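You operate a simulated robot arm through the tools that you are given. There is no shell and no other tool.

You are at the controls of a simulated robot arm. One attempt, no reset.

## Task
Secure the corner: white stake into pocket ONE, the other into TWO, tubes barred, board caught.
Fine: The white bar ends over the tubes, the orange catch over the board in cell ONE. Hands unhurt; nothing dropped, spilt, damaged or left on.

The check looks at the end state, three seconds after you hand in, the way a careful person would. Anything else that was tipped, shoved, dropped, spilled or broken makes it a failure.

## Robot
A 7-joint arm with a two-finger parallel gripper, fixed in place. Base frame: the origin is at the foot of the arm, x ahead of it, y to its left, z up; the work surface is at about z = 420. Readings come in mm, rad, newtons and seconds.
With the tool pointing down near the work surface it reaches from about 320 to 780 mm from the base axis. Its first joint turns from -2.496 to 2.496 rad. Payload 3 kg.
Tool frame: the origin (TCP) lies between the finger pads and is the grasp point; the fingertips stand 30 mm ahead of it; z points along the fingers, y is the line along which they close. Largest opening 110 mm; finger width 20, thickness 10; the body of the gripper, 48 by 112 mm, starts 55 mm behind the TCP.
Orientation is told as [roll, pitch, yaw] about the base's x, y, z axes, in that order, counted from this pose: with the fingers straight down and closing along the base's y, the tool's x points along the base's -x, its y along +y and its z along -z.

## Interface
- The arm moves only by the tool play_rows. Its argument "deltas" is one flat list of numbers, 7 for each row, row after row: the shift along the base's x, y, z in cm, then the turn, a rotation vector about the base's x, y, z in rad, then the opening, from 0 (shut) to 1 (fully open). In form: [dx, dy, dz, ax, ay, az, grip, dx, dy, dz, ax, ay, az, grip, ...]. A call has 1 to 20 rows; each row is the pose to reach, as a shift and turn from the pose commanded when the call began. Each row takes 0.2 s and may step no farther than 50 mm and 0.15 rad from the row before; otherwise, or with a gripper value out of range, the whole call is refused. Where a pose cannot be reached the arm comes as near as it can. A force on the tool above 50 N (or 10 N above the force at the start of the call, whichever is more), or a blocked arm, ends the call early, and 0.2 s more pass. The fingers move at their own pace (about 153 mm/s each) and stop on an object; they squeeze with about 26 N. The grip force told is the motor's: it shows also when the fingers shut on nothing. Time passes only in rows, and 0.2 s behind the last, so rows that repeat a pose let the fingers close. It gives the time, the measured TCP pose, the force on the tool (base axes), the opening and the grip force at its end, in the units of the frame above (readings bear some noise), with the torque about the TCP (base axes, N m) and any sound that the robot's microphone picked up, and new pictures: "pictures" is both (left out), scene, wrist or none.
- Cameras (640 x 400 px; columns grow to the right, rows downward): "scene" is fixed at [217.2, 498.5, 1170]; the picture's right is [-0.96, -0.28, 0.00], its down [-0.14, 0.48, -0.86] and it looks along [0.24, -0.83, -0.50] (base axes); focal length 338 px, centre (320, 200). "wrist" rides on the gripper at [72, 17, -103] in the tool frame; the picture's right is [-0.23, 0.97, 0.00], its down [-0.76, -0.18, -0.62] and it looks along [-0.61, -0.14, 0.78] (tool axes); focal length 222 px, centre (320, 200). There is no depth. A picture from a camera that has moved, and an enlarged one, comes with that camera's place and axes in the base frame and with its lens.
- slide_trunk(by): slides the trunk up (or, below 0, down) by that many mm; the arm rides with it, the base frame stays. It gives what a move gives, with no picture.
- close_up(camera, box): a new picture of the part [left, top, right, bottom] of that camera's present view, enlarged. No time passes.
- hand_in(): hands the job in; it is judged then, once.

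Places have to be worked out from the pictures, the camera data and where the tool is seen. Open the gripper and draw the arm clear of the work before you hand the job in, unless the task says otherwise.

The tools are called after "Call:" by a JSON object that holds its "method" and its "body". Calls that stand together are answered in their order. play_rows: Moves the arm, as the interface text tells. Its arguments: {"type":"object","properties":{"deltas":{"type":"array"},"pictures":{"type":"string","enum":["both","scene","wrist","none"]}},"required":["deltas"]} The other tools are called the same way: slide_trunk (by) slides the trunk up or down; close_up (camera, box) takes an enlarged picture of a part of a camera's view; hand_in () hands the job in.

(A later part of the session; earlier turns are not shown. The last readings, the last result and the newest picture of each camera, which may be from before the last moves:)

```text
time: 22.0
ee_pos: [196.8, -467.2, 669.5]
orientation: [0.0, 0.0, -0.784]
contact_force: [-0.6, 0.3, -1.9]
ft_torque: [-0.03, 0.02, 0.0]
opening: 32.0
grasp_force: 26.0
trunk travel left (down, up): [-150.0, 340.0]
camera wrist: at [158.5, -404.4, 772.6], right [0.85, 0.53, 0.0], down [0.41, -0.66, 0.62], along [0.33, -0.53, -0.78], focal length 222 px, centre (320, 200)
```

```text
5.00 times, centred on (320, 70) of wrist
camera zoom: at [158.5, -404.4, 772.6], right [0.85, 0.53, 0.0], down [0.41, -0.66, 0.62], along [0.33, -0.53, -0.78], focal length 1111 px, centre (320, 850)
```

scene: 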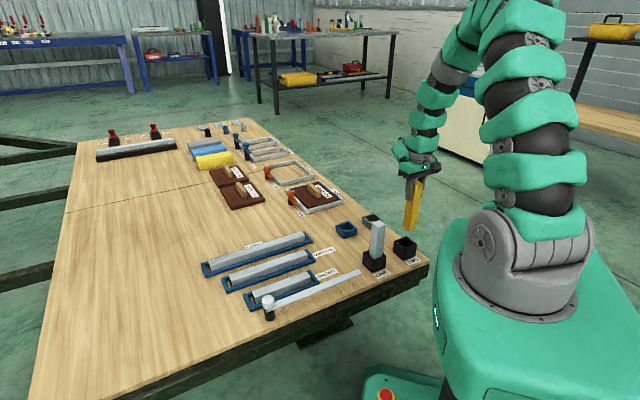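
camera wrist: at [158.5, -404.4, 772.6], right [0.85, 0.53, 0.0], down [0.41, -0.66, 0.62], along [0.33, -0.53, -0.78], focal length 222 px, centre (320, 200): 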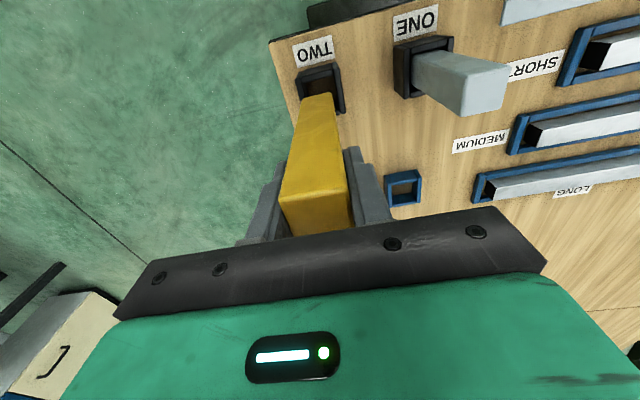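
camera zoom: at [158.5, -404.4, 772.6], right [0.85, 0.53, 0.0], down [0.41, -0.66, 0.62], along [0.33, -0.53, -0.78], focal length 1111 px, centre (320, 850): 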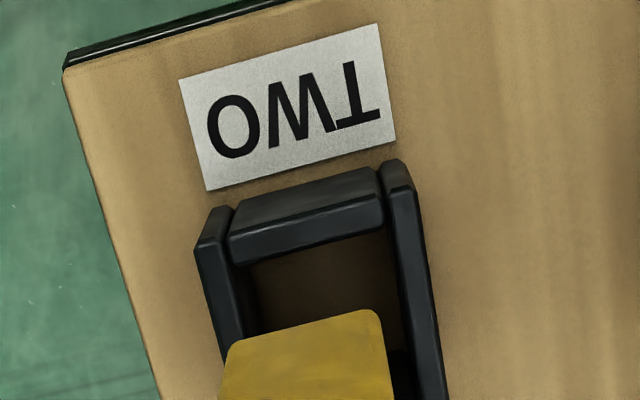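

TWO is nearly under the stake: ≈1 mm off along the closing axis and, judged by the ONE insertion, ≈2 mm too near. I correct (+2.1,-0.7) mm and lower 50 mm to just above the rim for a check.

Call:
{"method": "play_rows", "body": {"deltas": [0.21, -0.07, 0, 0, 0, 0, 0, 0.21, -0.07, -2, 0, 0, 0, 0, 0.21, -0.07, -4, 0, 0, 0, 0, 0.21, -0.07, -5, 0, 0, 0, 0, 0.21, -0.07, -5, 0, 0, 0, 0, 0.21, -0.07, -5, 0, 0, 0, 0], "pictures": "wrist"}}

Call:
{"method": "close_up", "body": {"camera": "wrist", "box": [260, 30, 380, 110]}}

Call:
{"method": "close_up", "body": {"camera": "scene", "box": [365, 180, 435, 280]}}

```text
time: 23.4
ee_pos: [197.5, -466.3, 618.8]
orientation: [0.0, -0.002, -0.785]
contact_force: [0.6, 0.2, -2.5]
ft_torque: [-0.01, -0.02, 0.03]
opening: 32.0
grasp_force: 26.1
trunk travel left (down, up): [-150.0, 340.0]
camera wrist: at [159.4, -405.2, 721.0], right [0.85, 0.53, 0.0], down [0.41, -0.66, 0.62], along [0.33, -0.53, -0.78], focal length 222 px, centre (320, 200)
```

wrist: 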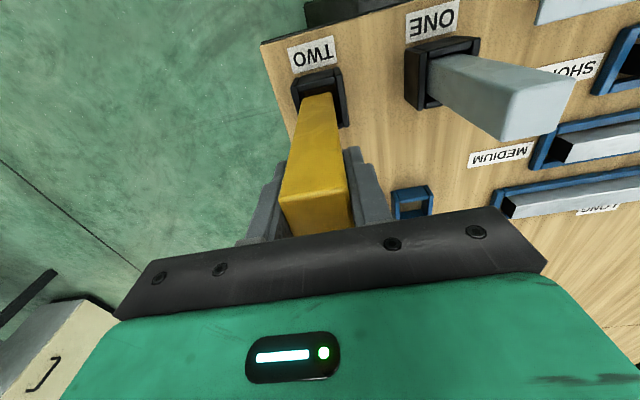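

```text
5.00 times, centred on (320, 70) of wrist
camera zoom: at [159.4, -405.2, 721.0], right [0.85, 0.53, 0.0], down [0.41, -0.66, 0.62], along [0.33, -0.53, -0.78], focal length 1111 px, centre (320, 850)
```

zoom: 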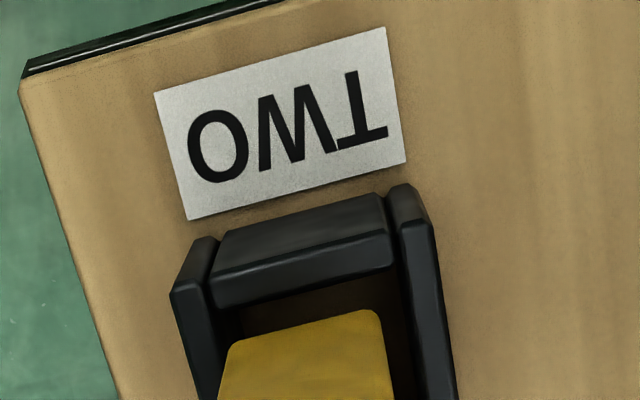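

```text
4.00 times, centred on (400, 230) of scene
camera zoom: at [217.2, 498.5, 1170.0], right [-0.96, -0.28, 0.0], down [-0.14, 0.48, -0.86], along [0.24, -0.83, -0.5], focal length 1352 px, centre (0, 80)
```

zoom: 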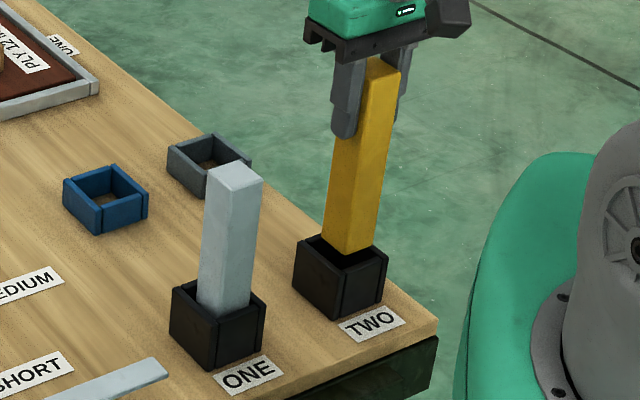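

Alignment matches the state that worked for ONE. I lower into pocket TWO most of the way with a +0.5 mm side trim.

Call:
{"method": "play_rows", "body": {"deltas": [0.04, 0.04, -1, 0, 0, 0, 0, 0.04, 0.04, -2, 0, 0, 0, 0, 0.04, 0.04, -3, 0, 0, 0, 0, 0.04, 0.04, -4, 0, 0, 0, 0, 0.04, 0.04, -4.7, 0, 0, 0, 0, 0.04, 0.04, -4.7, 0, 0, 0, 0], "pictures": "wrist"}}

Call:
{"method": "close_up", "body": {"camera": "scene", "box": [365, 180, 435, 280]}}

```text
time: 24.8
ee_pos: [199.8, -469.2, 570.9]
orientation: [0.0, 0.001, -0.787]
contact_force: [0.3, -0.7, -2.9]
ft_torque: [-0.02, 0.02, 0.01]
opening: 32.1
grasp_force: 25.8
trunk travel left (down, up): [-150.0, 340.0]
camera wrist: at [161.6, -405.2, 673.7], right [0.85, 0.53, 0.0], down [0.41, -0.66, 0.62], along [0.33, -0.53, -0.78], focal length 222 px, centre (320, 200)
```

wrist: 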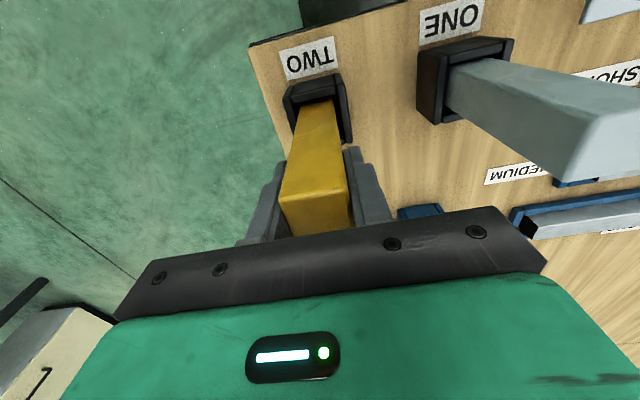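

```text
4.00 times, centred on (400, 230) of scene
camera zoom: at [217.2, 498.5, 1170.0], right [-0.96, -0.28, 0.0], down [-0.14, 0.48, -0.86], along [0.24, -0.83, -0.5], focal length 1352 px, centre (0, 80)
```

zoom: 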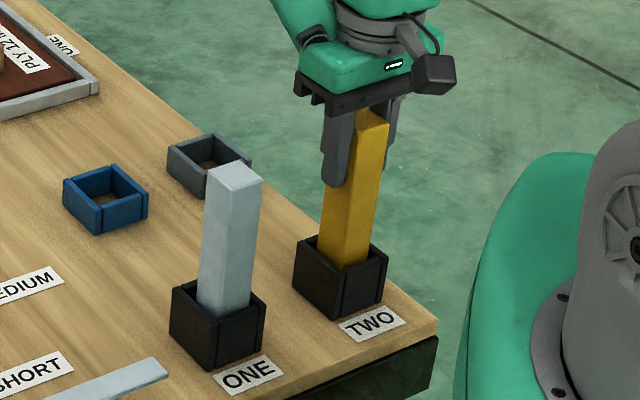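

It is inside TWO with no side load; about 8–9 mm left. I lower the remainder gently.

Call:
{"method": "play_rows", "body": {"deltas": [0, 0, -0.3, 0, 0, 0, 0, 0, 0, -0.6, 0, 0, 0, 0, 0, 0, -0.7, 0, 0, 0, 0], "pictures": "none"}}

```text
time: 25.6
ee_pos: [199.8, -468.3, 565.4]
orientation: [0.0, -0.001, -0.784]
contact_force: [0.3, -0.1, -2.0]
ft_torque: [-0.01, -0.01, 0.0]
opening: 31.8
grasp_force: 25.7
trunk travel left (down, up): [-150.0, 340.0]
```

Call:
{"method": "play_rows", "body": {"deltas": [0, 0, -0.1, 0, 0, 0, 0, 0, 0, -0.2, 0, 0, 0, 0], "pictures": "none"}}

```text
time: 26.2
ee_pos: [199.3, -468.3, 561.4]
orientation: [0.0, 0.0, -0.786]
contact_force: [0.5, 0.3, -0.8]
ft_torque: [0.06, -0.08, 0.01]
opening: 31.7
grasp_force: 25.4
trunk travel left (down, up): [-150.0, 340.0]
```

Call:
{"method": "play_rows", "body": {"deltas": [0, 0, -0.05, 0, 0, 0, 0, 0, 0, -0.1, 0, 0, 0, 0], "pictures": "none"}}

```text
time: 26.8
ee_pos: [200.0, -468.9, 562.0]
orientation: [-0.001, 0.001, -0.785]
contact_force: [-2.0, 7.5, 16.8]
ft_torque: [0.7, 0.2, 0.0]
opening: 32.2
grasp_force: 26.0
trunk travel left (down, up): [-150.0, 340.0]
```

Touchdown on the table (≈17 N up). I relieve 0.7 mm, open the fingers, check, and then rise.

Call:
{"method": "play_rows", "body": {"deltas": [0, 0, 0.07, 0, 0, 0, 0, 0, 0, 0.07, 0, 0, 0, 0.35, 0, 0, 0.07, 0, 0, 0, 0.55, 0, 0, 0.07, 0, 0, 0, 0.55], "pictures": "both"}}

Call:
{"method": "close_up", "body": {"camera": "scene", "box": [365, 180, 435, 280]}}

```text
time: 27.8
ee_pos: [199.2, -469.0, 562.4]
orientation: [0.0, -0.002, -0.786]
contact_force: [0.4, 0.7, -0.7]
ft_torque: [-0.02, -0.04, 0.01]
opening: 60.4
grasp_force: 0.0
trunk travel left (down, up): [-150.0, 340.0]
camera wrist: at [161.5, -405.7, 664.6], right [0.85, 0.53, 0.0], down [0.41, -0.66, 0.62], along [0.33, -0.53, -0.78], focal length 222 px, centre (320, 200)
```

scene: 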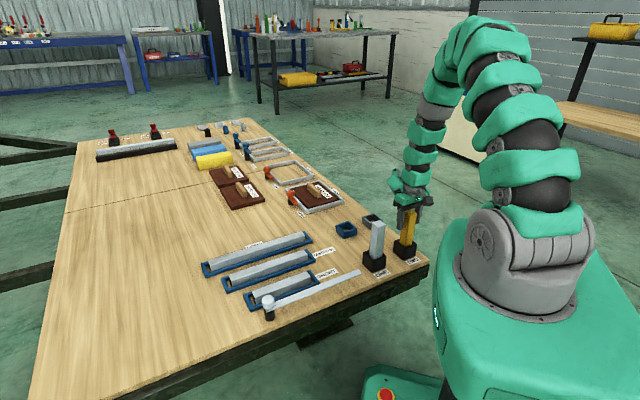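
wrist: 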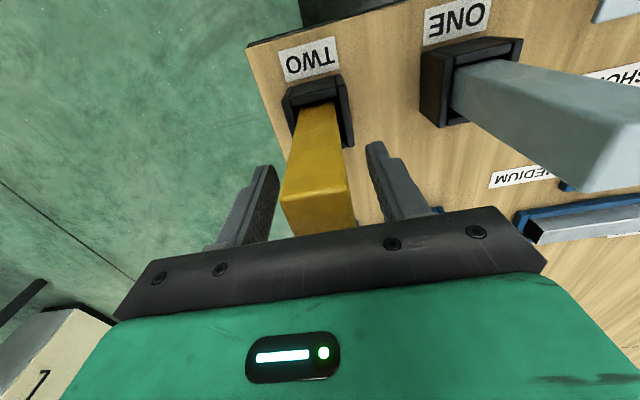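

```text
4.00 times, centred on (400, 230) of scene
camera zoom: at [217.2, 498.5, 1170.0], right [-0.96, -0.28, 0.0], down [-0.14, 0.48, -0.86], along [0.24, -0.83, -0.5], focal length 1352 px, centre (0, 80)
```

zoom: 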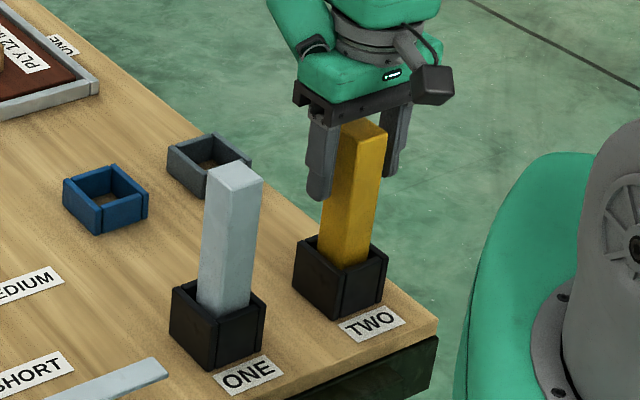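

Both stakes are placed. Now I rise clear and move to a high vantage to look at cell ONE and its orange catch, which I estimate near (690,-670) — possibly beyond the tool-down reach.

Call:
{"method": "play_rows", "body": {"deltas": [0, 0, 4, 0, 0, 0, 0.55, 0, 0, 8, 0, 0, 0, 0.55, 0, 0, 12, 0, 0, 0, 0.6, 3.86, -0.31, 14.4, 0, 0, 0, 0.8, 7.7, -0.62, 16.8, 0, 0, 0, 1, 11.6, -0.93, 19.2, 0, 0, 0, 1, 15.4, -1.24, 21.6, 0, 0, 0, 1, 19.3, -1.55, 24, 0, 0, 0, 1, 23.2, -1.86, 26.4, 0, 0, 0, 1, 27, -2.15, 28.8, 0, 0, 0, 1, 27, -2.15, 28.8, 0, 0, 0, 1], "pictures": "both"}}

Call:
{"method": "close_up", "body": {"camera": "wrist", "box": [200, 90, 440, 215]}}

Call:
{"method": "close_up", "body": {"camera": "scene", "box": [275, 165, 355, 225]}}

```text
time: 30.2
ee_pos: [469.7, -491.9, 852.8]
orientation: [0.0, 0.0, -0.783]
contact_force: [-0.6, 0.2, 0.5]
ft_torque: [0.01, -0.02, 0.01]
opening: 109.8
grasp_force: 0.1
trunk travel left (down, up): [-150.0, 340.0]
camera wrist: at [431.0, -428.2, 955.2], right [0.85, 0.53, 0.0], down [0.41, -0.66, 0.62], along [0.33, -0.53, -0.78], focal length 222 px, centre (320, 200)
```

scene: 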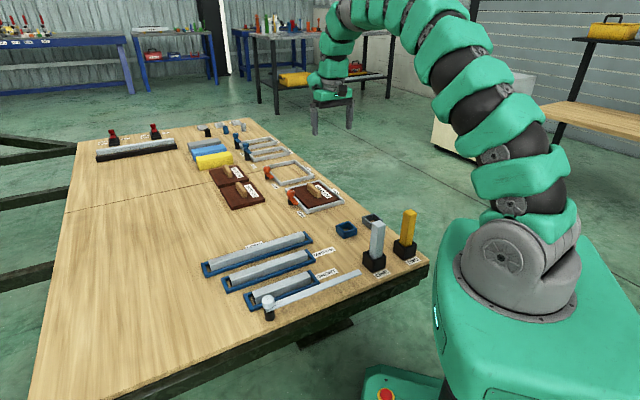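
wrist: 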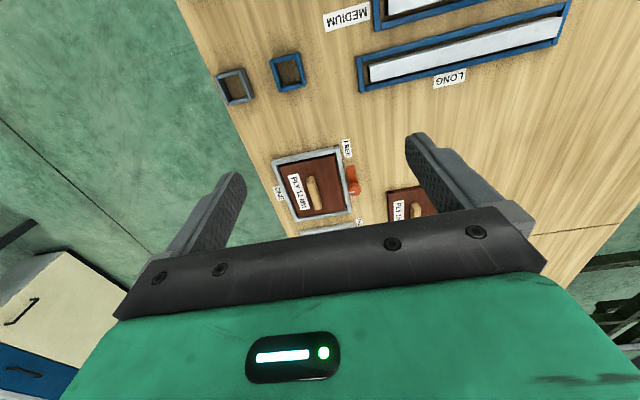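

```text
2.67 times, centred on (320, 152) of wrist
camera zoom: at [431.0, -428.2, 955.2], right [0.85, 0.53, 0.0], down [0.41, -0.66, 0.62], along [0.33, -0.53, -0.78], focal length 592 px, centre (320, 327)
```

zoom: 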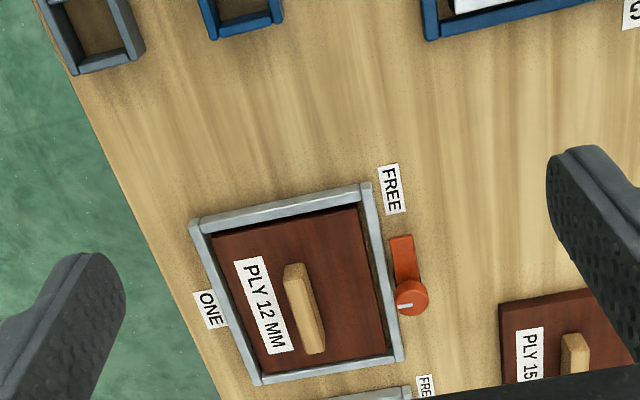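

```text
6.67 times, centred on (315, 195) of scene
camera zoom: at [217.2, 498.5, 1170.0], right [-0.96, -0.28, 0.0], down [-0.14, 0.48, -0.86], along [0.24, -0.83, -0.5], focal length 2254 px, centre (353, 233)
```

zoom: 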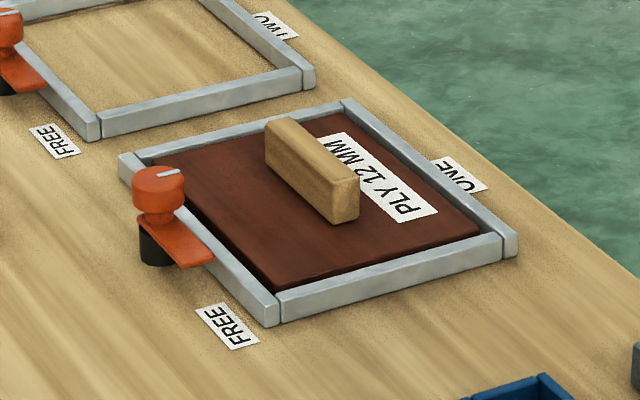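

The catch's tongue points toward FREE (toward the robot); the knob is at about (690,-674), top z≈481, ~965 mm out, so I must reach with the tool tilted outward. The tongue must swing 90° counter-clockwise to lie over the board. I tilt ~48° outward with closed fingers while coming to a standoff to the right of and short of the catch.

Call:
{"method": "play_rows", "body": {"deltas": [1.71, -0.77, -3.25, -0.066, -0.066, 0, 0, 3.42, -1.53, -6.5, -0.132, -0.132, 0, 0, 5.13, -2.3, -9.75, -0.198, -0.198, 0, 0, 6.84, -3.07, -13, -0.264, -0.264, 0, 0, 8.56, -3.83, -16.25, -0.33, -0.33, 0, 0, 10.27, -4.6, -19.5, -0.396, -0.396, 0, 0, 11.98, -5.37, -22.75, -0.462, -0.462, 0, 0, 13.69, -6.13, -26, -0.528, -0.528, 0, 0, 15.4, -6.9, -29.3, -0.594, -0.594, 0, 0, 15.4, -6.9, -29.3, -0.594, -0.594, 0, 0], "pictures": "both"}}

```text
time: 32.4
ee_pos: [622.5, -561.4, 557.4]
orientation: [-0.001, -0.841, -0.784]
contact_force: [0.5, -0.5, -0.4]
ft_torque: [0.01, 0.0, -0.01]
opening: 0.0
grasp_force: 25.1
trunk travel left (down, up): [-150.0, 340.0]
camera wrist: at [546.8, -460.7, 570.7], right [0.8, 0.58, 0.17], down [-0.1, -0.16, 0.98], along [0.6, -0.8, -0.07], focal length 222 px, centre (320, 200)
```

scene: 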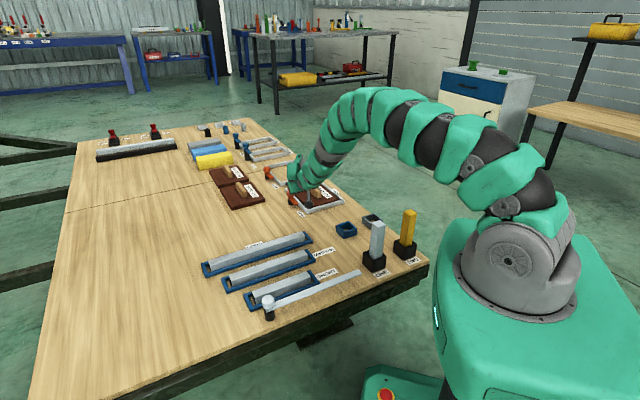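
wrist: 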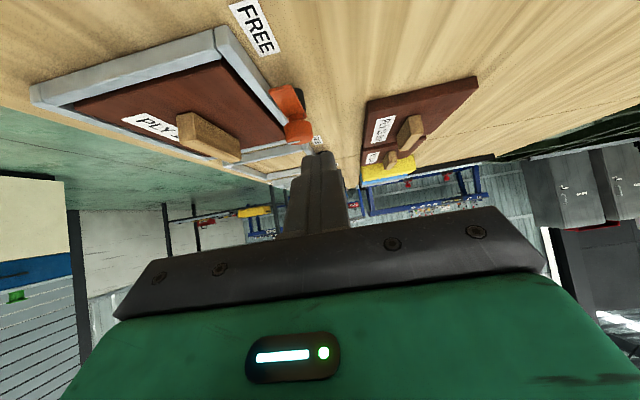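

The tilted pose is reached comfortably. I enlarge the wrist view of the catch and frame (image is upside-down: up = down).

Call:
{"method": "close_up", "body": {"camera": "wrist", "box": [200, 10, 360, 190]}}

Call:
{"method": "close_up", "body": {"camera": "scene", "box": [275, 155, 355, 225]}}

```text
2.22 times, centred on (280, 100) of wrist
camera zoom: at [546.8, -460.7, 570.7], right [0.8, 0.58, 0.17], down [-0.1, -0.16, 0.98], along [0.6, -0.8, -0.07], focal length 494 px, centre (409, 422)
```

zoom: 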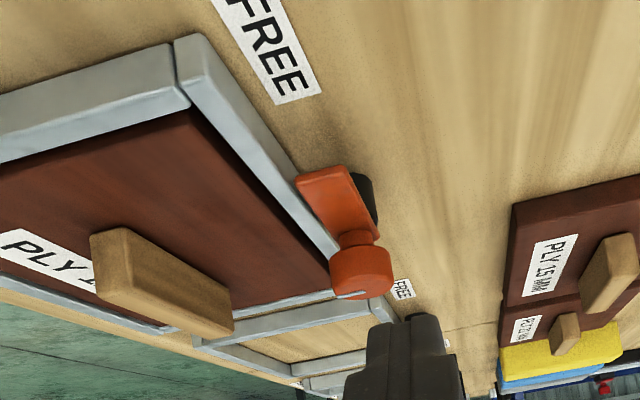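

```text
5.71 times, centred on (315, 190) of scene
camera zoom: at [217.2, 498.5, 1170.0], right [-0.96, -0.28, 0.0], down [-0.14, 0.48, -0.86], along [0.24, -0.83, -0.5], focal length 1932 px, centre (349, 257)
```

zoom: 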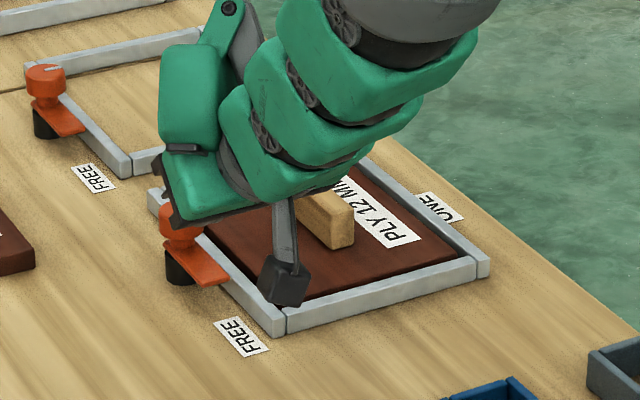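

Call:
{"method": "close_up", "body": {"camera": "wrist", "box": [255, 70, 335, 150]}}

Call:
{"method": "close_up", "body": {"camera": "scene", "box": [285, 175, 325, 210]}}

```text
5.00 times, centred on (295, 110) of wrist
camera zoom: at [546.8, -460.7, 570.7], right [0.8, 0.58, 0.17], down [-0.1, -0.16, 0.98], along [0.6, -0.8, -0.07], focal length 1111 px, centre (445, 650)
```

zoom: 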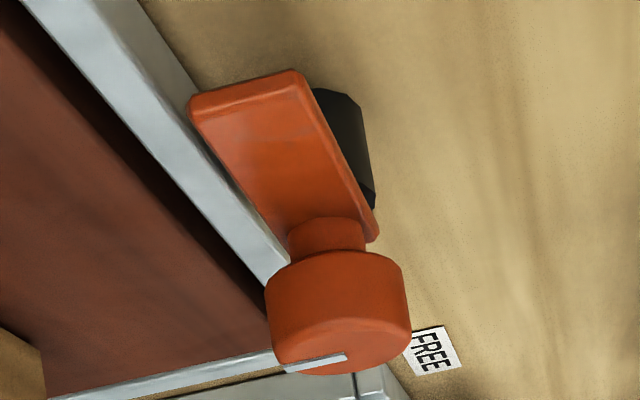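

```text
11.43 times, centred on (305, 192) of scene
camera zoom: at [217.2, 498.5, 1170.0], right [-0.96, -0.28, 0.0], down [-0.14, 0.48, -0.86], along [0.24, -0.83, -0.5], focal length 3864 px, centre (491, 286)
```

zoom: 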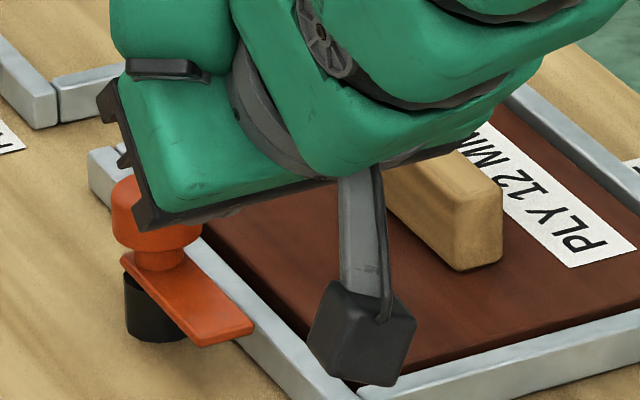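

The catch is now well resolved: knob axis at p≈964 mm along the -45° direction (s≈13), tongue z≈445–451 reaching back to p≈913, frame top just below it. I move the closed, tilted fingers to the bare table just right of the tongue, still ~50 mm up, to then calibrate height.

Call:
{"method": "play_rows", "body": {"deltas": [1.9, -1.6, -1.9, 0, 0, 0, 0, 3.8, -3.2, -3.8, 0, 0, 0, 0, 5.73, -4.74, -5.7, 0, 0, 0, 0, 5.73, -4.74, -5.7, 0, 0, 0, 0], "pictures": "both"}}

Call:
{"method": "close_up", "body": {"camera": "wrist", "box": [230, 50, 390, 210]}}

Call:
{"method": "close_up", "body": {"camera": "scene", "box": [265, 155, 335, 215]}}

```text
time: 33.4
ee_pos: [678.4, -607.8, 497.0]
orientation: [-0.002, -0.84, -0.784]
contact_force: [-0.4, -0.8, 0.1]
ft_torque: [-0.02, 0.0, -0.02]
opening: 0.1
grasp_force: 26.4
trunk travel left (down, up): [-150.0, 340.0]
camera wrist: at [602.9, -507.6, 511.5], right [0.8, 0.58, 0.17], down [-0.09, -0.16, 0.98], along [0.6, -0.8, -0.07], focal length 222 px, centre (320, 200)
```

scene: 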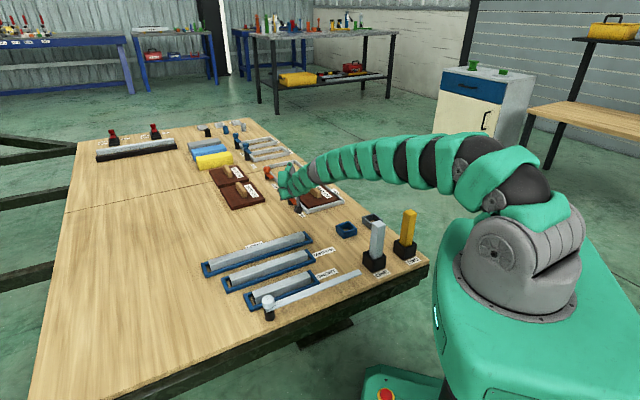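
wrist: 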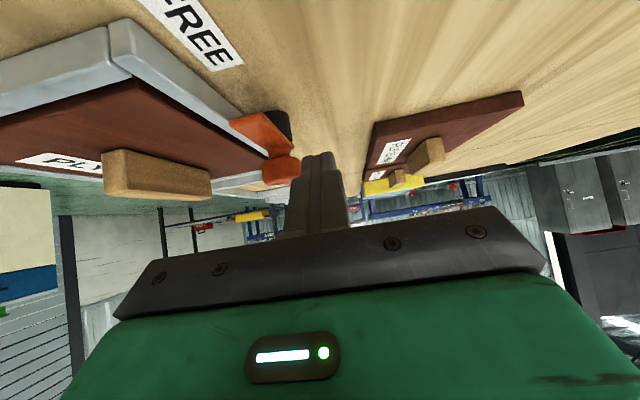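

```text
2.50 times, centred on (310, 130) of wrist
camera zoom: at [602.9, -507.6, 511.5], right [0.8, 0.58, 0.17], down [-0.09, -0.16, 0.98], along [0.6, -0.8, -0.07], focal length 555 px, centre (345, 375)
```

zoom: 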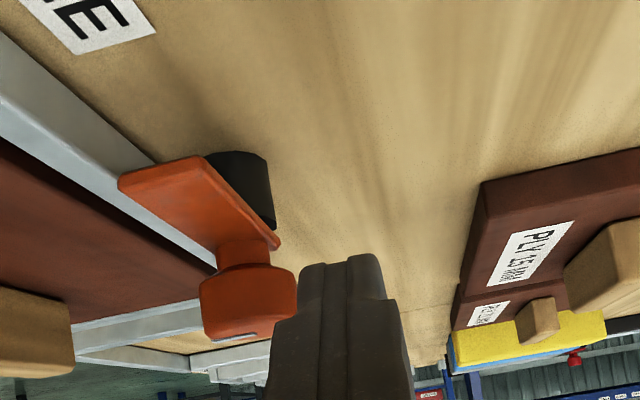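

```text
6.67 times, centred on (300, 185) of scene
camera zoom: at [217.2, 498.5, 1170.0], right [-0.96, -0.28, 0.0], down [-0.14, 0.48, -0.86], along [0.24, -0.83, -0.5], focal length 2254 px, centre (453, 300)
```

zoom: 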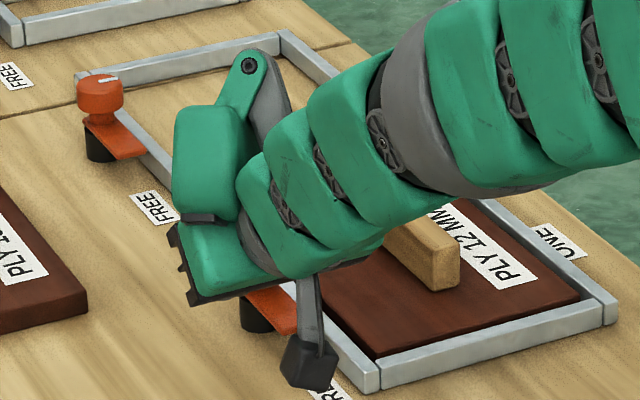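

View gives tongue z≈443–449 and frame top ≈434, so I'll set the fingertip's lowest corner near z≈440 to engage the tongue without touching the frame. I lower beside the tongue and approach to ~6 mm from it.

Call:
{"method": "play_rows", "body": {"deltas": [0, 0, -1.0, 0, 0, 0, 0, 0, 0, -2.0, 0, 0, 0, 0, 0, 0, -2.9, 0, 0, 0, 0, -0.79, -0.62, -2.9, 0, 0, 0, 0, -0.79, -0.62, -2.9, 0, 0, 0, 0], "pictures": "both"}}

Call:
{"method": "close_up", "body": {"camera": "wrist", "box": [230, 50, 390, 210]}}

Call:
{"method": "close_up", "body": {"camera": "scene", "box": [265, 155, 335, 215]}}

```text
time: 34.6
ee_pos: [670.7, -613.1, 474.5]
orientation: [0.0, -0.839, -0.786]
contact_force: [-0.1, -0.3, -0.2]
ft_torque: [0.0, -0.02, -0.01]
opening: 0.0
grasp_force: 26.3
out of reach, approached as far as the arm can: row 3, 4, 5
trunk travel left (down, up): [-150.0, 340.0]
camera wrist: at [595.5, -512.1, 489.0], right [0.8, 0.58, 0.17], down [-0.09, -0.16, 0.98], along [0.6, -0.8, -0.07], focal length 222 px, centre (320, 200)
```

scene: 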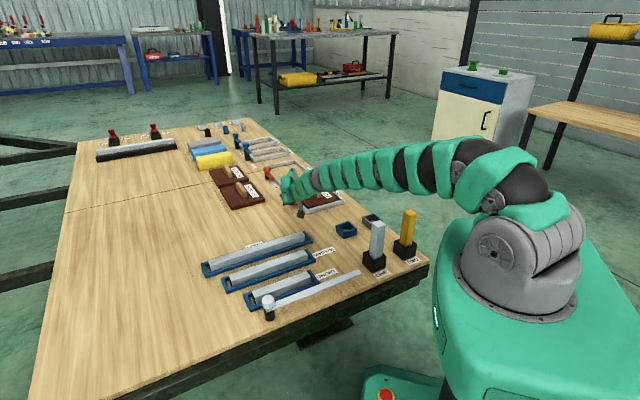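
wrist: 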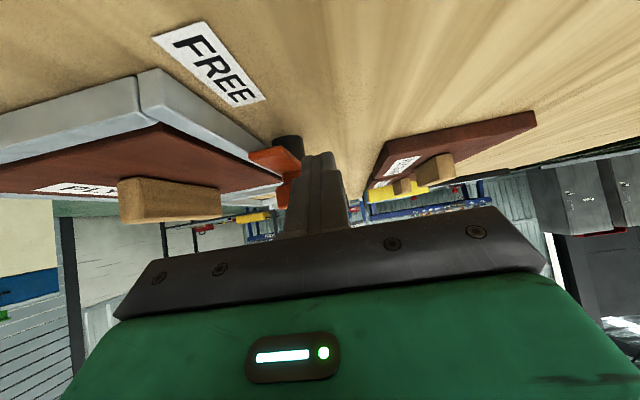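

```text
2.50 times, centred on (310, 130) of wrist
camera zoom: at [595.5, -512.1, 489.0], right [0.8, 0.58, 0.17], down [-0.09, -0.16, 0.98], along [0.6, -0.8, -0.07], focal length 555 px, centre (345, 375)
```

zoom: 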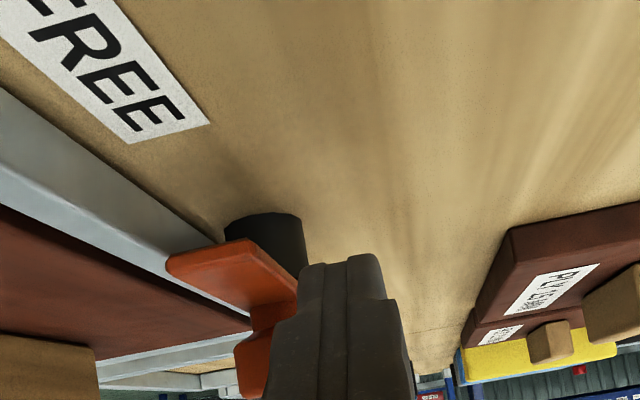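

```text
6.67 times, centred on (300, 185) of scene
camera zoom: at [217.2, 498.5, 1170.0], right [-0.96, -0.28, 0.0], down [-0.14, 0.48, -0.86], along [0.24, -0.83, -0.5], focal length 2254 px, centre (453, 300)
```

zoom: 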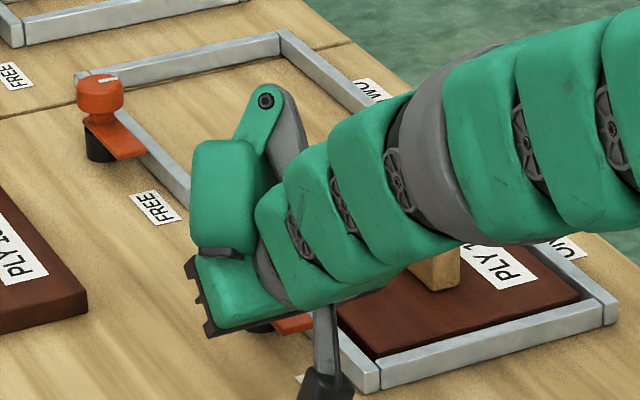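

The arm reports this height as just out of reach, so I need a lower shoulder and a bit more tilt. I back out (up first, then inward), to then lower the trunk with the tool high and retracted.

Call:
{"method": "play_rows", "body": {"deltas": [0, 0, 4, 0, 0, 0, 0, 0, 0, 8, 0, 0, 0, 0, -2, 2, 12, 0, 0, 0, 0, -4, 4, 16, -0.03, -0.03, 0, 0, -6, 6, 20, -0.06, -0.06, 0, 0, -8, 8, 23, -0.085, -0.085, 0, 0, -8, 8, 23, -0.085, -0.085, 0, 0], "pictures": "scene"}}

```text
time: 36.2
ee_pos: [590.8, -532.0, 708.5]
orientation: [-0.002, -0.959, -0.782]
contact_force: [-0.4, 0.3, -0.8]
ft_torque: [0.02, 0.02, 0.0]
opening: 0.0
grasp_force: 25.7
trunk travel left (down, up): [-150.0, 340.0]
```

scene: 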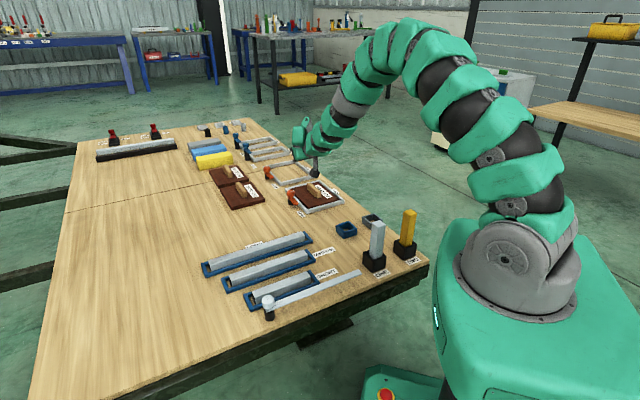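

The arm is high and retracted (TCP z≈708) with nothing beneath it, so I slide the trunk down 110 mm to gain outward reach.

Call:
{"method": "slide_trunk", "body": {"by": -110}}

```text
time: 37.6
ee_pos: [591.3, -533.0, 599.7]
orientation: [-0.001, -0.96, -0.785]
contact_force: [-0.7, -0.1, 0.1]
ft_torque: [0.03, 0.01, -0.02]
opening: 0.1
grasp_force: 25.7
trunk travel left (down, up): [-40.0, 450.0]
```

Trunk is down 110 mm, readings normal. I move out again beside the catch at z≈505 with the 55° tilt.

Call:
{"method": "play_rows", "body": {"deltas": [2.05, -1.84, -2.4, 0, 0, 0, 0, 4.1, -3.68, -4.8, 0, 0, 0, 0, 6.15, -5.5, -7.2, 0, 0, 0, 0, 8.2, -7.35, -9.5, 0, 0, 0, 0, 8.2, -7.35, -9.5, 0, 0, 0, 0], "pictures": "both"}}

Call:
{"method": "close_up", "body": {"camera": "wrist", "box": [230, 50, 390, 210]}}

Call:
{"method": "close_up", "body": {"camera": "scene", "box": [265, 145, 395, 255]}}

```text
time: 38.8
ee_pos: [674.6, -606.4, 505.3]
orientation: [0.0, -0.96, -0.786]
contact_force: [-0.4, -0.9, 0.6]
ft_torque: [-0.01, -0.01, 0.03]
opening: 0.1
grasp_force: 25.9
trunk travel left (down, up): [-40.0, 450.0]
camera wrist: at [598.0, -504.5, 504.6], right [0.78, 0.6, 0.19], down [-0.18, -0.07, 0.98], along [0.6, -0.8, 0.05], focal length 222 px, centre (320, 200)
```

scene: 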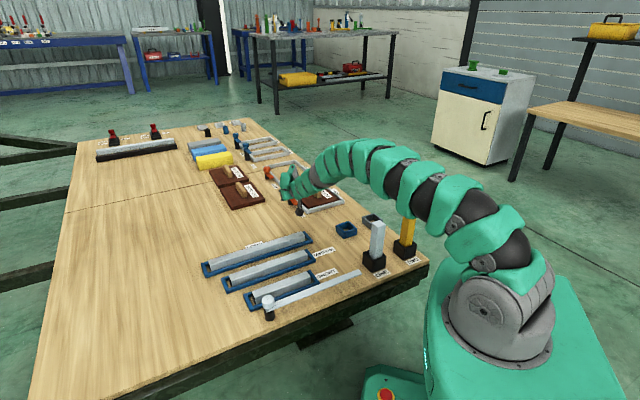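
wrist: 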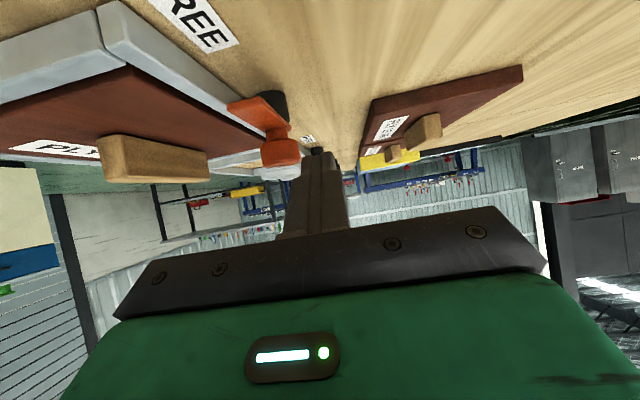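

```text
2.50 times, centred on (310, 130) of wrist
camera zoom: at [598.0, -504.5, 504.6], right [0.78, 0.6, 0.19], down [-0.18, -0.07, 0.98], along [0.6, -0.8, 0.05], focal length 555 px, centre (345, 375)
```

zoom: 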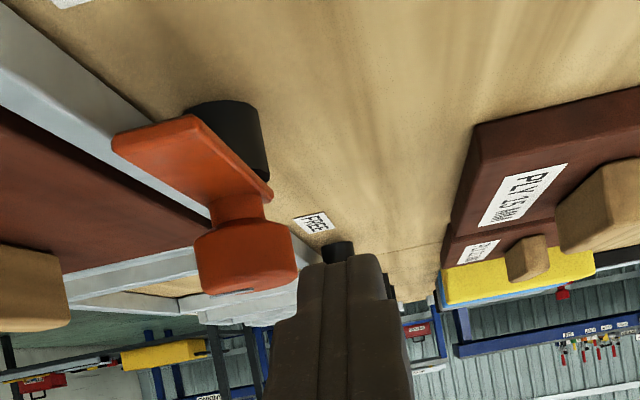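

```text
3.64 times, centred on (330, 200) of scene
camera zoom: at [217.2, 498.5, 1170.0], right [-0.96, -0.28, 0.0], down [-0.14, 0.48, -0.86], along [0.24, -0.83, -0.5], focal length 1229 px, centre (284, 200)
```

zoom: 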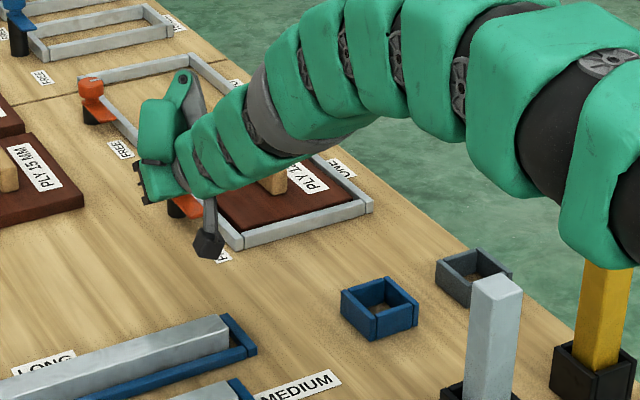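

Reach is fine now; the arm passes well above the stakes (underside ≈ z 770). I lower the fingertip beside the tongue (TCP z≈466, lowest corner ≈440), about 6 mm from it.

Call:
{"method": "play_rows", "body": {"deltas": [0, 0, -1.5, 0, 0, 0, 0, 0, 0, -3, 0, 0, 0, 0, 0, 0, -3.98, 0, 0, 0, 0, -0.58, -0.58, -3.98, 0, 0, 0, 0, -0.58, -0.58, -3.98, 0, 0, 0, 0], "pictures": "both"}}

Call:
{"method": "close_up", "body": {"camera": "wrist", "box": [230, 50, 390, 210]}}

Call:
{"method": "close_up", "body": {"camera": "scene", "box": [265, 155, 335, 215]}}

```text
time: 40.0
ee_pos: [668.4, -611.2, 465.3]
orientation: [0.0, -0.961, -0.786]
contact_force: [0.4, 0.0, -0.2]
ft_torque: [0.02, -0.03, 0.01]
opening: 0.0
grasp_force: 25.9
trunk travel left (down, up): [-40.0, 450.0]
camera wrist: at [591.7, -509.4, 464.4], right [0.78, 0.6, 0.19], down [-0.18, -0.07, 0.98], along [0.6, -0.8, 0.05], focal length 222 px, centre (320, 200)
```

scene: 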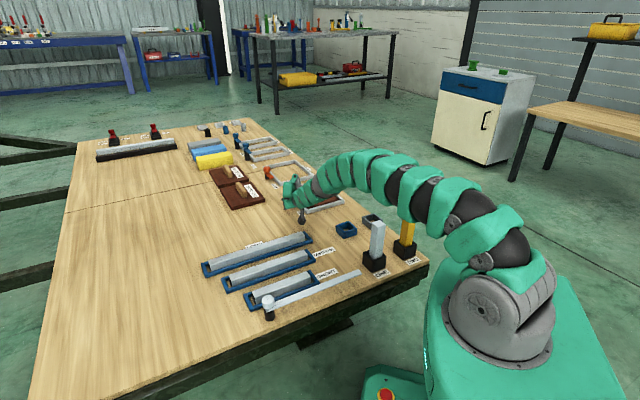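
wrist: 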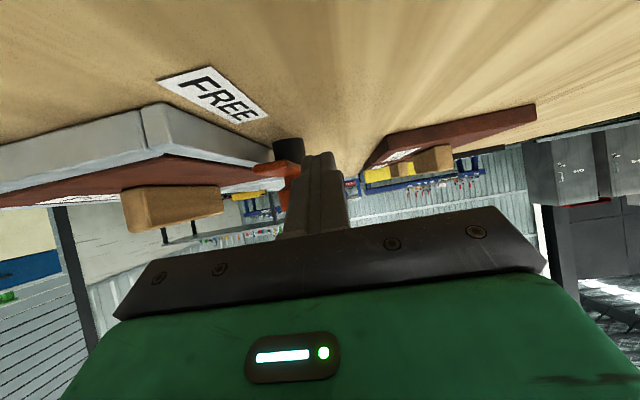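

```text
2.50 times, centred on (310, 130) of wrist
camera zoom: at [591.7, -509.4, 464.4], right [0.78, 0.6, 0.19], down [-0.18, -0.07, 0.98], along [0.6, -0.8, 0.05], focal length 555 px, centre (345, 375)
```

zoom: 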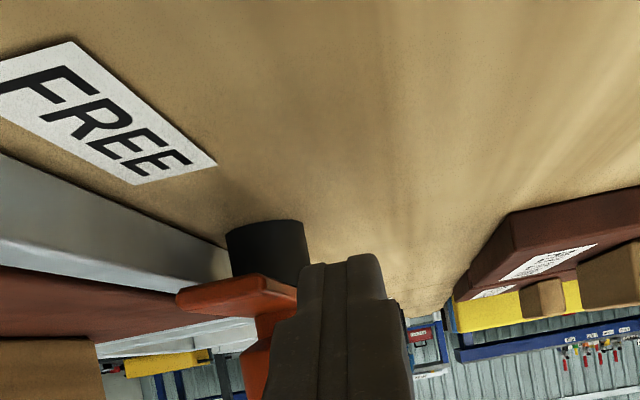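

```text
6.67 times, centred on (300, 185) of scene
camera zoom: at [217.2, 498.5, 1170.0], right [-0.96, -0.28, 0.0], down [-0.14, 0.48, -0.86], along [0.24, -0.83, -0.5], focal length 2254 px, centre (453, 300)
```

zoom: 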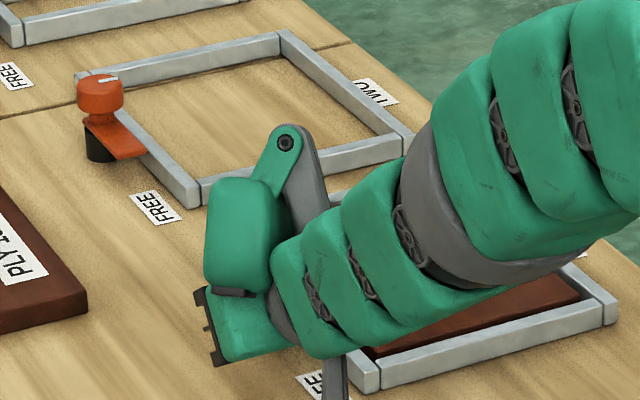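

Finger corner sits at z≈440 with the tongue at ≈444–450 and the frame top ≈436. I begin sweeping the tongue toward the board (first ~30° of the arc), raised 1 mm for margin.

Call:
{"method": "play_rows", "body": {"deltas": [-0.4, -0.51, 0.1, 0, 0, 0, 0, -0.78, -0.78, 0.1, 0, 0, 0, 0, -1.2, -1.08, 0.1, 0, 0, 0, 0, -1.51, -1.46, 0.1, 0, 0, 0, 0, -1.82, -1.84, 0.1, 0, 0, 0, 0], "pictures": "both"}}

Call:
{"method": "close_up", "body": {"camera": "wrist", "box": [230, 50, 390, 210]}}

Call:
{"method": "close_up", "body": {"camera": "scene", "box": [265, 155, 335, 215]}}

```text
time: 41.2
ee_pos: [649.9, -631.0, 465.7]
orientation: [0.001, -0.961, -0.786]
contact_force: [-0.2, 0.2, -0.3]
ft_torque: [-0.03, 0.02, 0.01]
opening: 0.0
grasp_force: 25.9
trunk travel left (down, up): [-40.0, 450.0]
camera wrist: at [572.8, -529.2, 465.3], right [0.78, 0.6, 0.19], down [-0.18, -0.07, 0.98], along [0.6, -0.8, 0.05], focal length 222 px, centre (320, 200)
```

scene: 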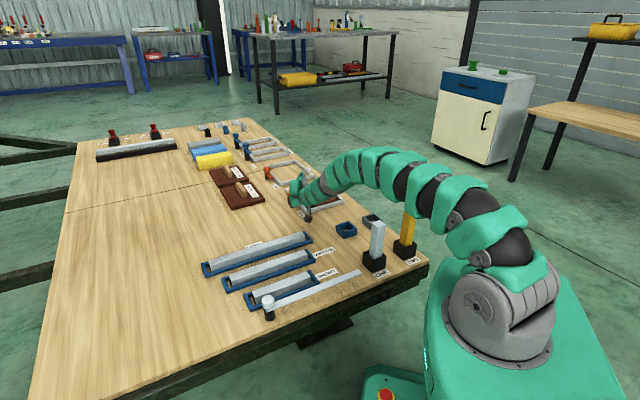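
wrist: 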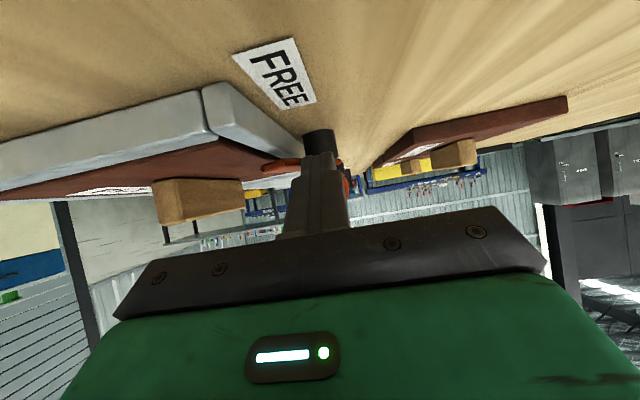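

```text
2.50 times, centred on (310, 130) of wrist
camera zoom: at [572.8, -529.2, 465.3], right [0.78, 0.6, 0.19], down [-0.18, -0.07, 0.98], along [0.6, -0.8, 0.05], focal length 555 px, centre (345, 375)
```

zoom: 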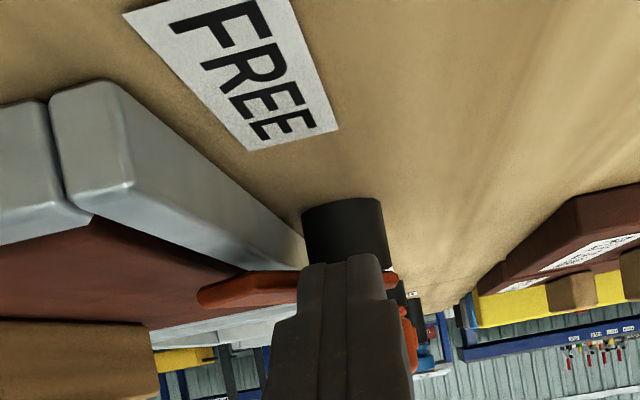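

```text
6.67 times, centred on (300, 185) of scene
camera zoom: at [217.2, 498.5, 1170.0], right [-0.96, -0.28, 0.0], down [-0.14, 0.48, -0.86], along [0.24, -0.83, -0.5], focal length 2254 px, centre (453, 300)
```

zoom: 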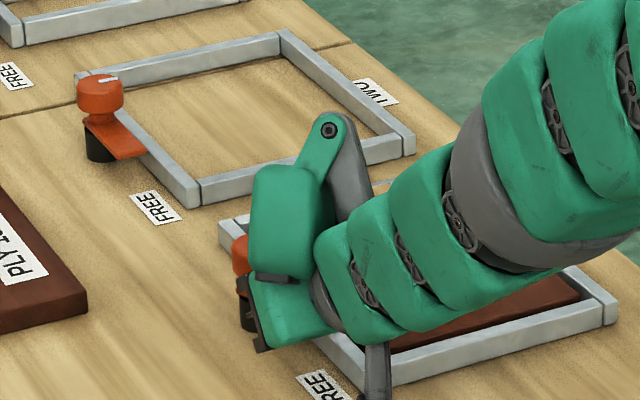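

The tongue is turning freely with no measurable force. I continue the arc to ~75°.

Call:
{"method": "play_rows", "body": {"deltas": [-0.2, -0.45, 0, 0, 0, 0, 0, -0.4, -0.9, 0, 0, 0, 0, 0, -0.52, -1.34, 0, 0, 0, 0, 0, -0.57, -1.87, 0, 0, 0, 0, 0, -0.55, -2.32, 0, 0, 0, 0, 0, -0.47, -2.84, 0, 0, 0, 0, 0], "pictures": "both"}}

Call:
{"method": "close_up", "body": {"camera": "wrist", "box": [230, 50, 390, 210]}}

Call:
{"method": "close_up", "body": {"camera": "scene", "box": [265, 155, 335, 215]}}

```text
time: 42.6
ee_pos: [644.9, -657.3, 466.0]
orientation: [-0.001, -0.959, -0.783]
contact_force: [0.7, -0.2, 0.6]
ft_torque: [-0.03, 0.01, -0.02]
opening: 0.1
grasp_force: 26.0
trunk travel left (down, up): [-40.0, 450.0]
camera wrist: at [568.8, -556.6, 465.4], right [0.78, 0.6, 0.19], down [-0.18, -0.07, 0.98], along [0.6, -0.8, 0.05], focal length 222 px, centre (320, 200)
```

scene: 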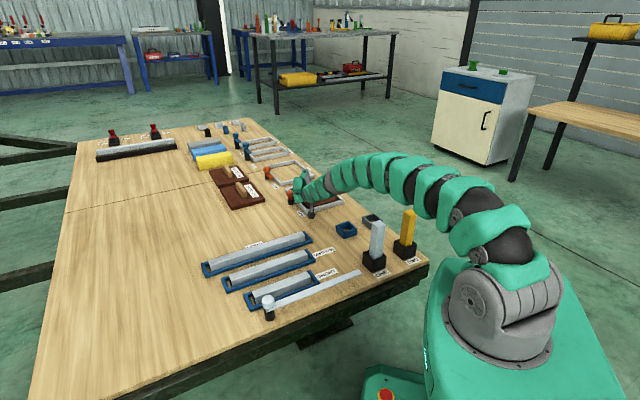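
wrist: 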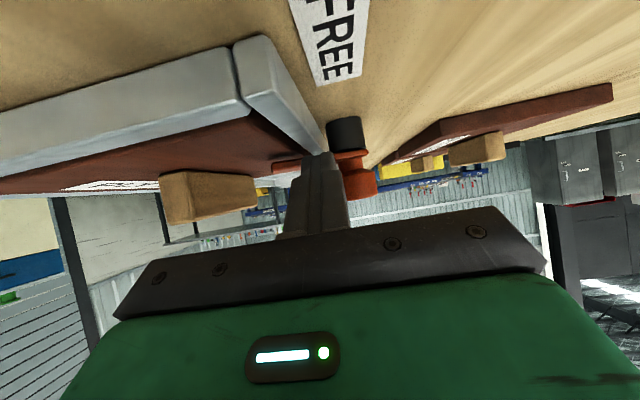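

```text
2.50 times, centred on (310, 130) of wrist
camera zoom: at [568.8, -556.6, 465.4], right [0.78, 0.6, 0.19], down [-0.18, -0.07, 0.98], along [0.6, -0.8, 0.05], focal length 555 px, centre (345, 375)
```

zoom: 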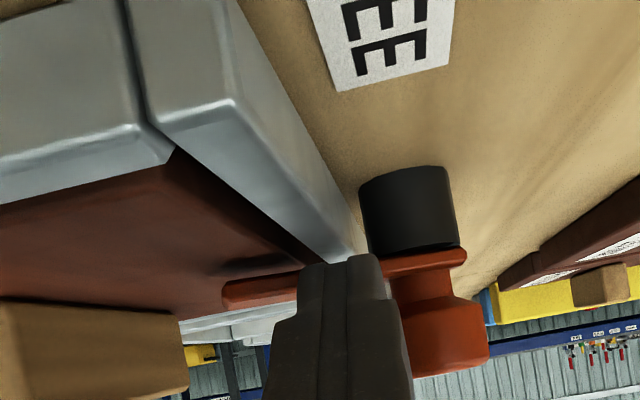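

```text
6.67 times, centred on (300, 185) of scene
camera zoom: at [217.2, 498.5, 1170.0], right [-0.96, -0.28, 0.0], down [-0.14, 0.48, -0.86], along [0.24, -0.83, -0.5], focal length 2254 px, centre (453, 300)
```

zoom: 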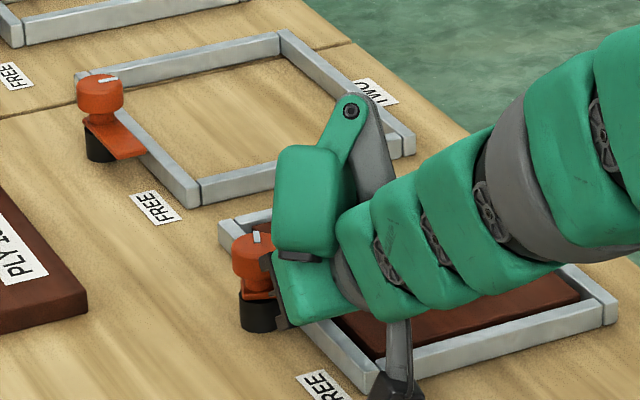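

About 75° done. I finish the arc to slightly past 90°, watching the force for a stop.

Call:
{"method": "play_rows", "body": {"deltas": [0.13, -0.44, 0, 0, 0, 0, 0, 0.24, -0.7, 0, 0, 0, 0, 0, 0.34, -0.92, 0, 0, 0, 0, 0, 0.47, -1.15, 0, 0, 0, 0, 0, 0.47, -1.15, 0, 0, 0, 0, 0], "pictures": "both"}}

Call:
{"method": "close_up", "body": {"camera": "wrist", "box": [230, 50, 390, 210]}}

Call:
{"method": "close_up", "body": {"camera": "scene", "box": [265, 155, 335, 215]}}

```text
time: 43.8
ee_pos: [650.2, -671.0, 465.9]
orientation: [-0.002, -0.96, -0.784]
contact_force: [-0.3, -0.4, 0.4]
ft_torque: [0.0, 0.07, 0.0]
opening: 0.1
grasp_force: 26.2
trunk travel left (down, up): [-40.0, 450.0]
camera wrist: at [573.3, -568.7, 465.2], right [0.78, 0.6, 0.19], down [-0.18, -0.07, 0.98], along [0.6, -0.8, 0.05], focal length 222 px, centre (320, 200)
```

scene: 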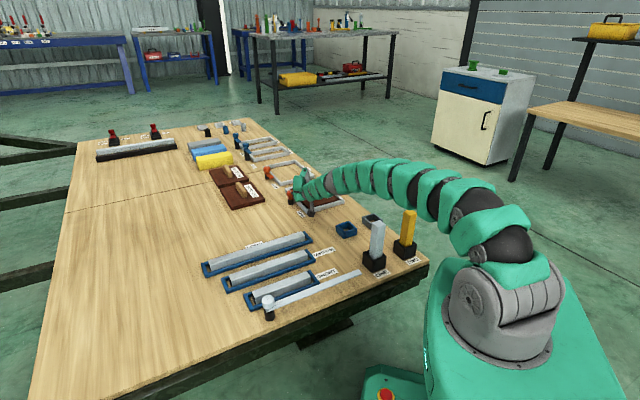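
wrist: 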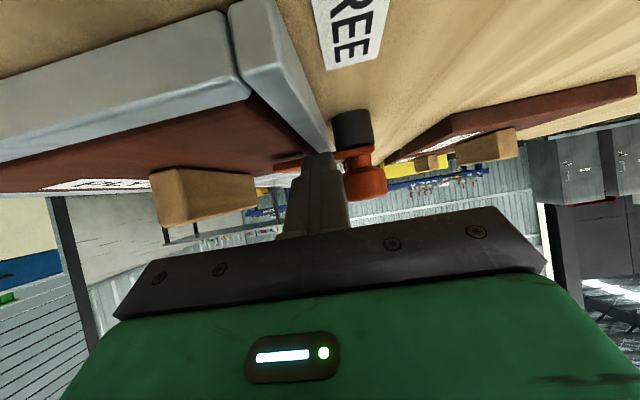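

```text
2.50 times, centred on (310, 130) of wrist
camera zoom: at [573.3, -568.7, 465.2], right [0.78, 0.6, 0.19], down [-0.18, -0.07, 0.98], along [0.6, -0.8, 0.05], focal length 555 px, centre (345, 375)
```

zoom: 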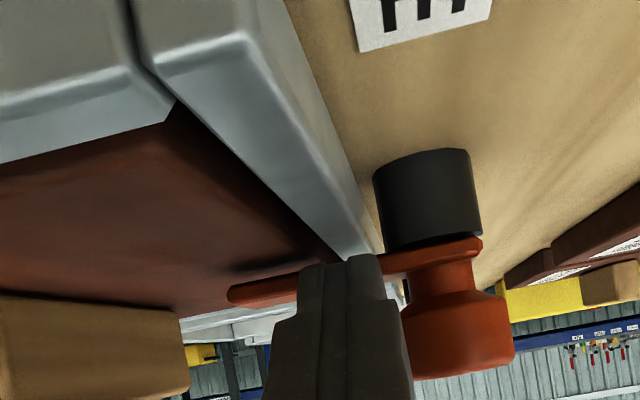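

```text
6.67 times, centred on (300, 185) of scene
camera zoom: at [217.2, 498.5, 1170.0], right [-0.96, -0.28, 0.0], down [-0.14, 0.48, -0.86], along [0.24, -0.83, -0.5], focal length 2254 px, centre (453, 300)
```

zoom: 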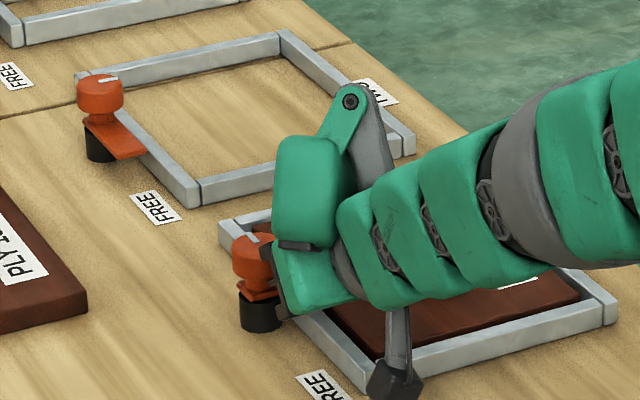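

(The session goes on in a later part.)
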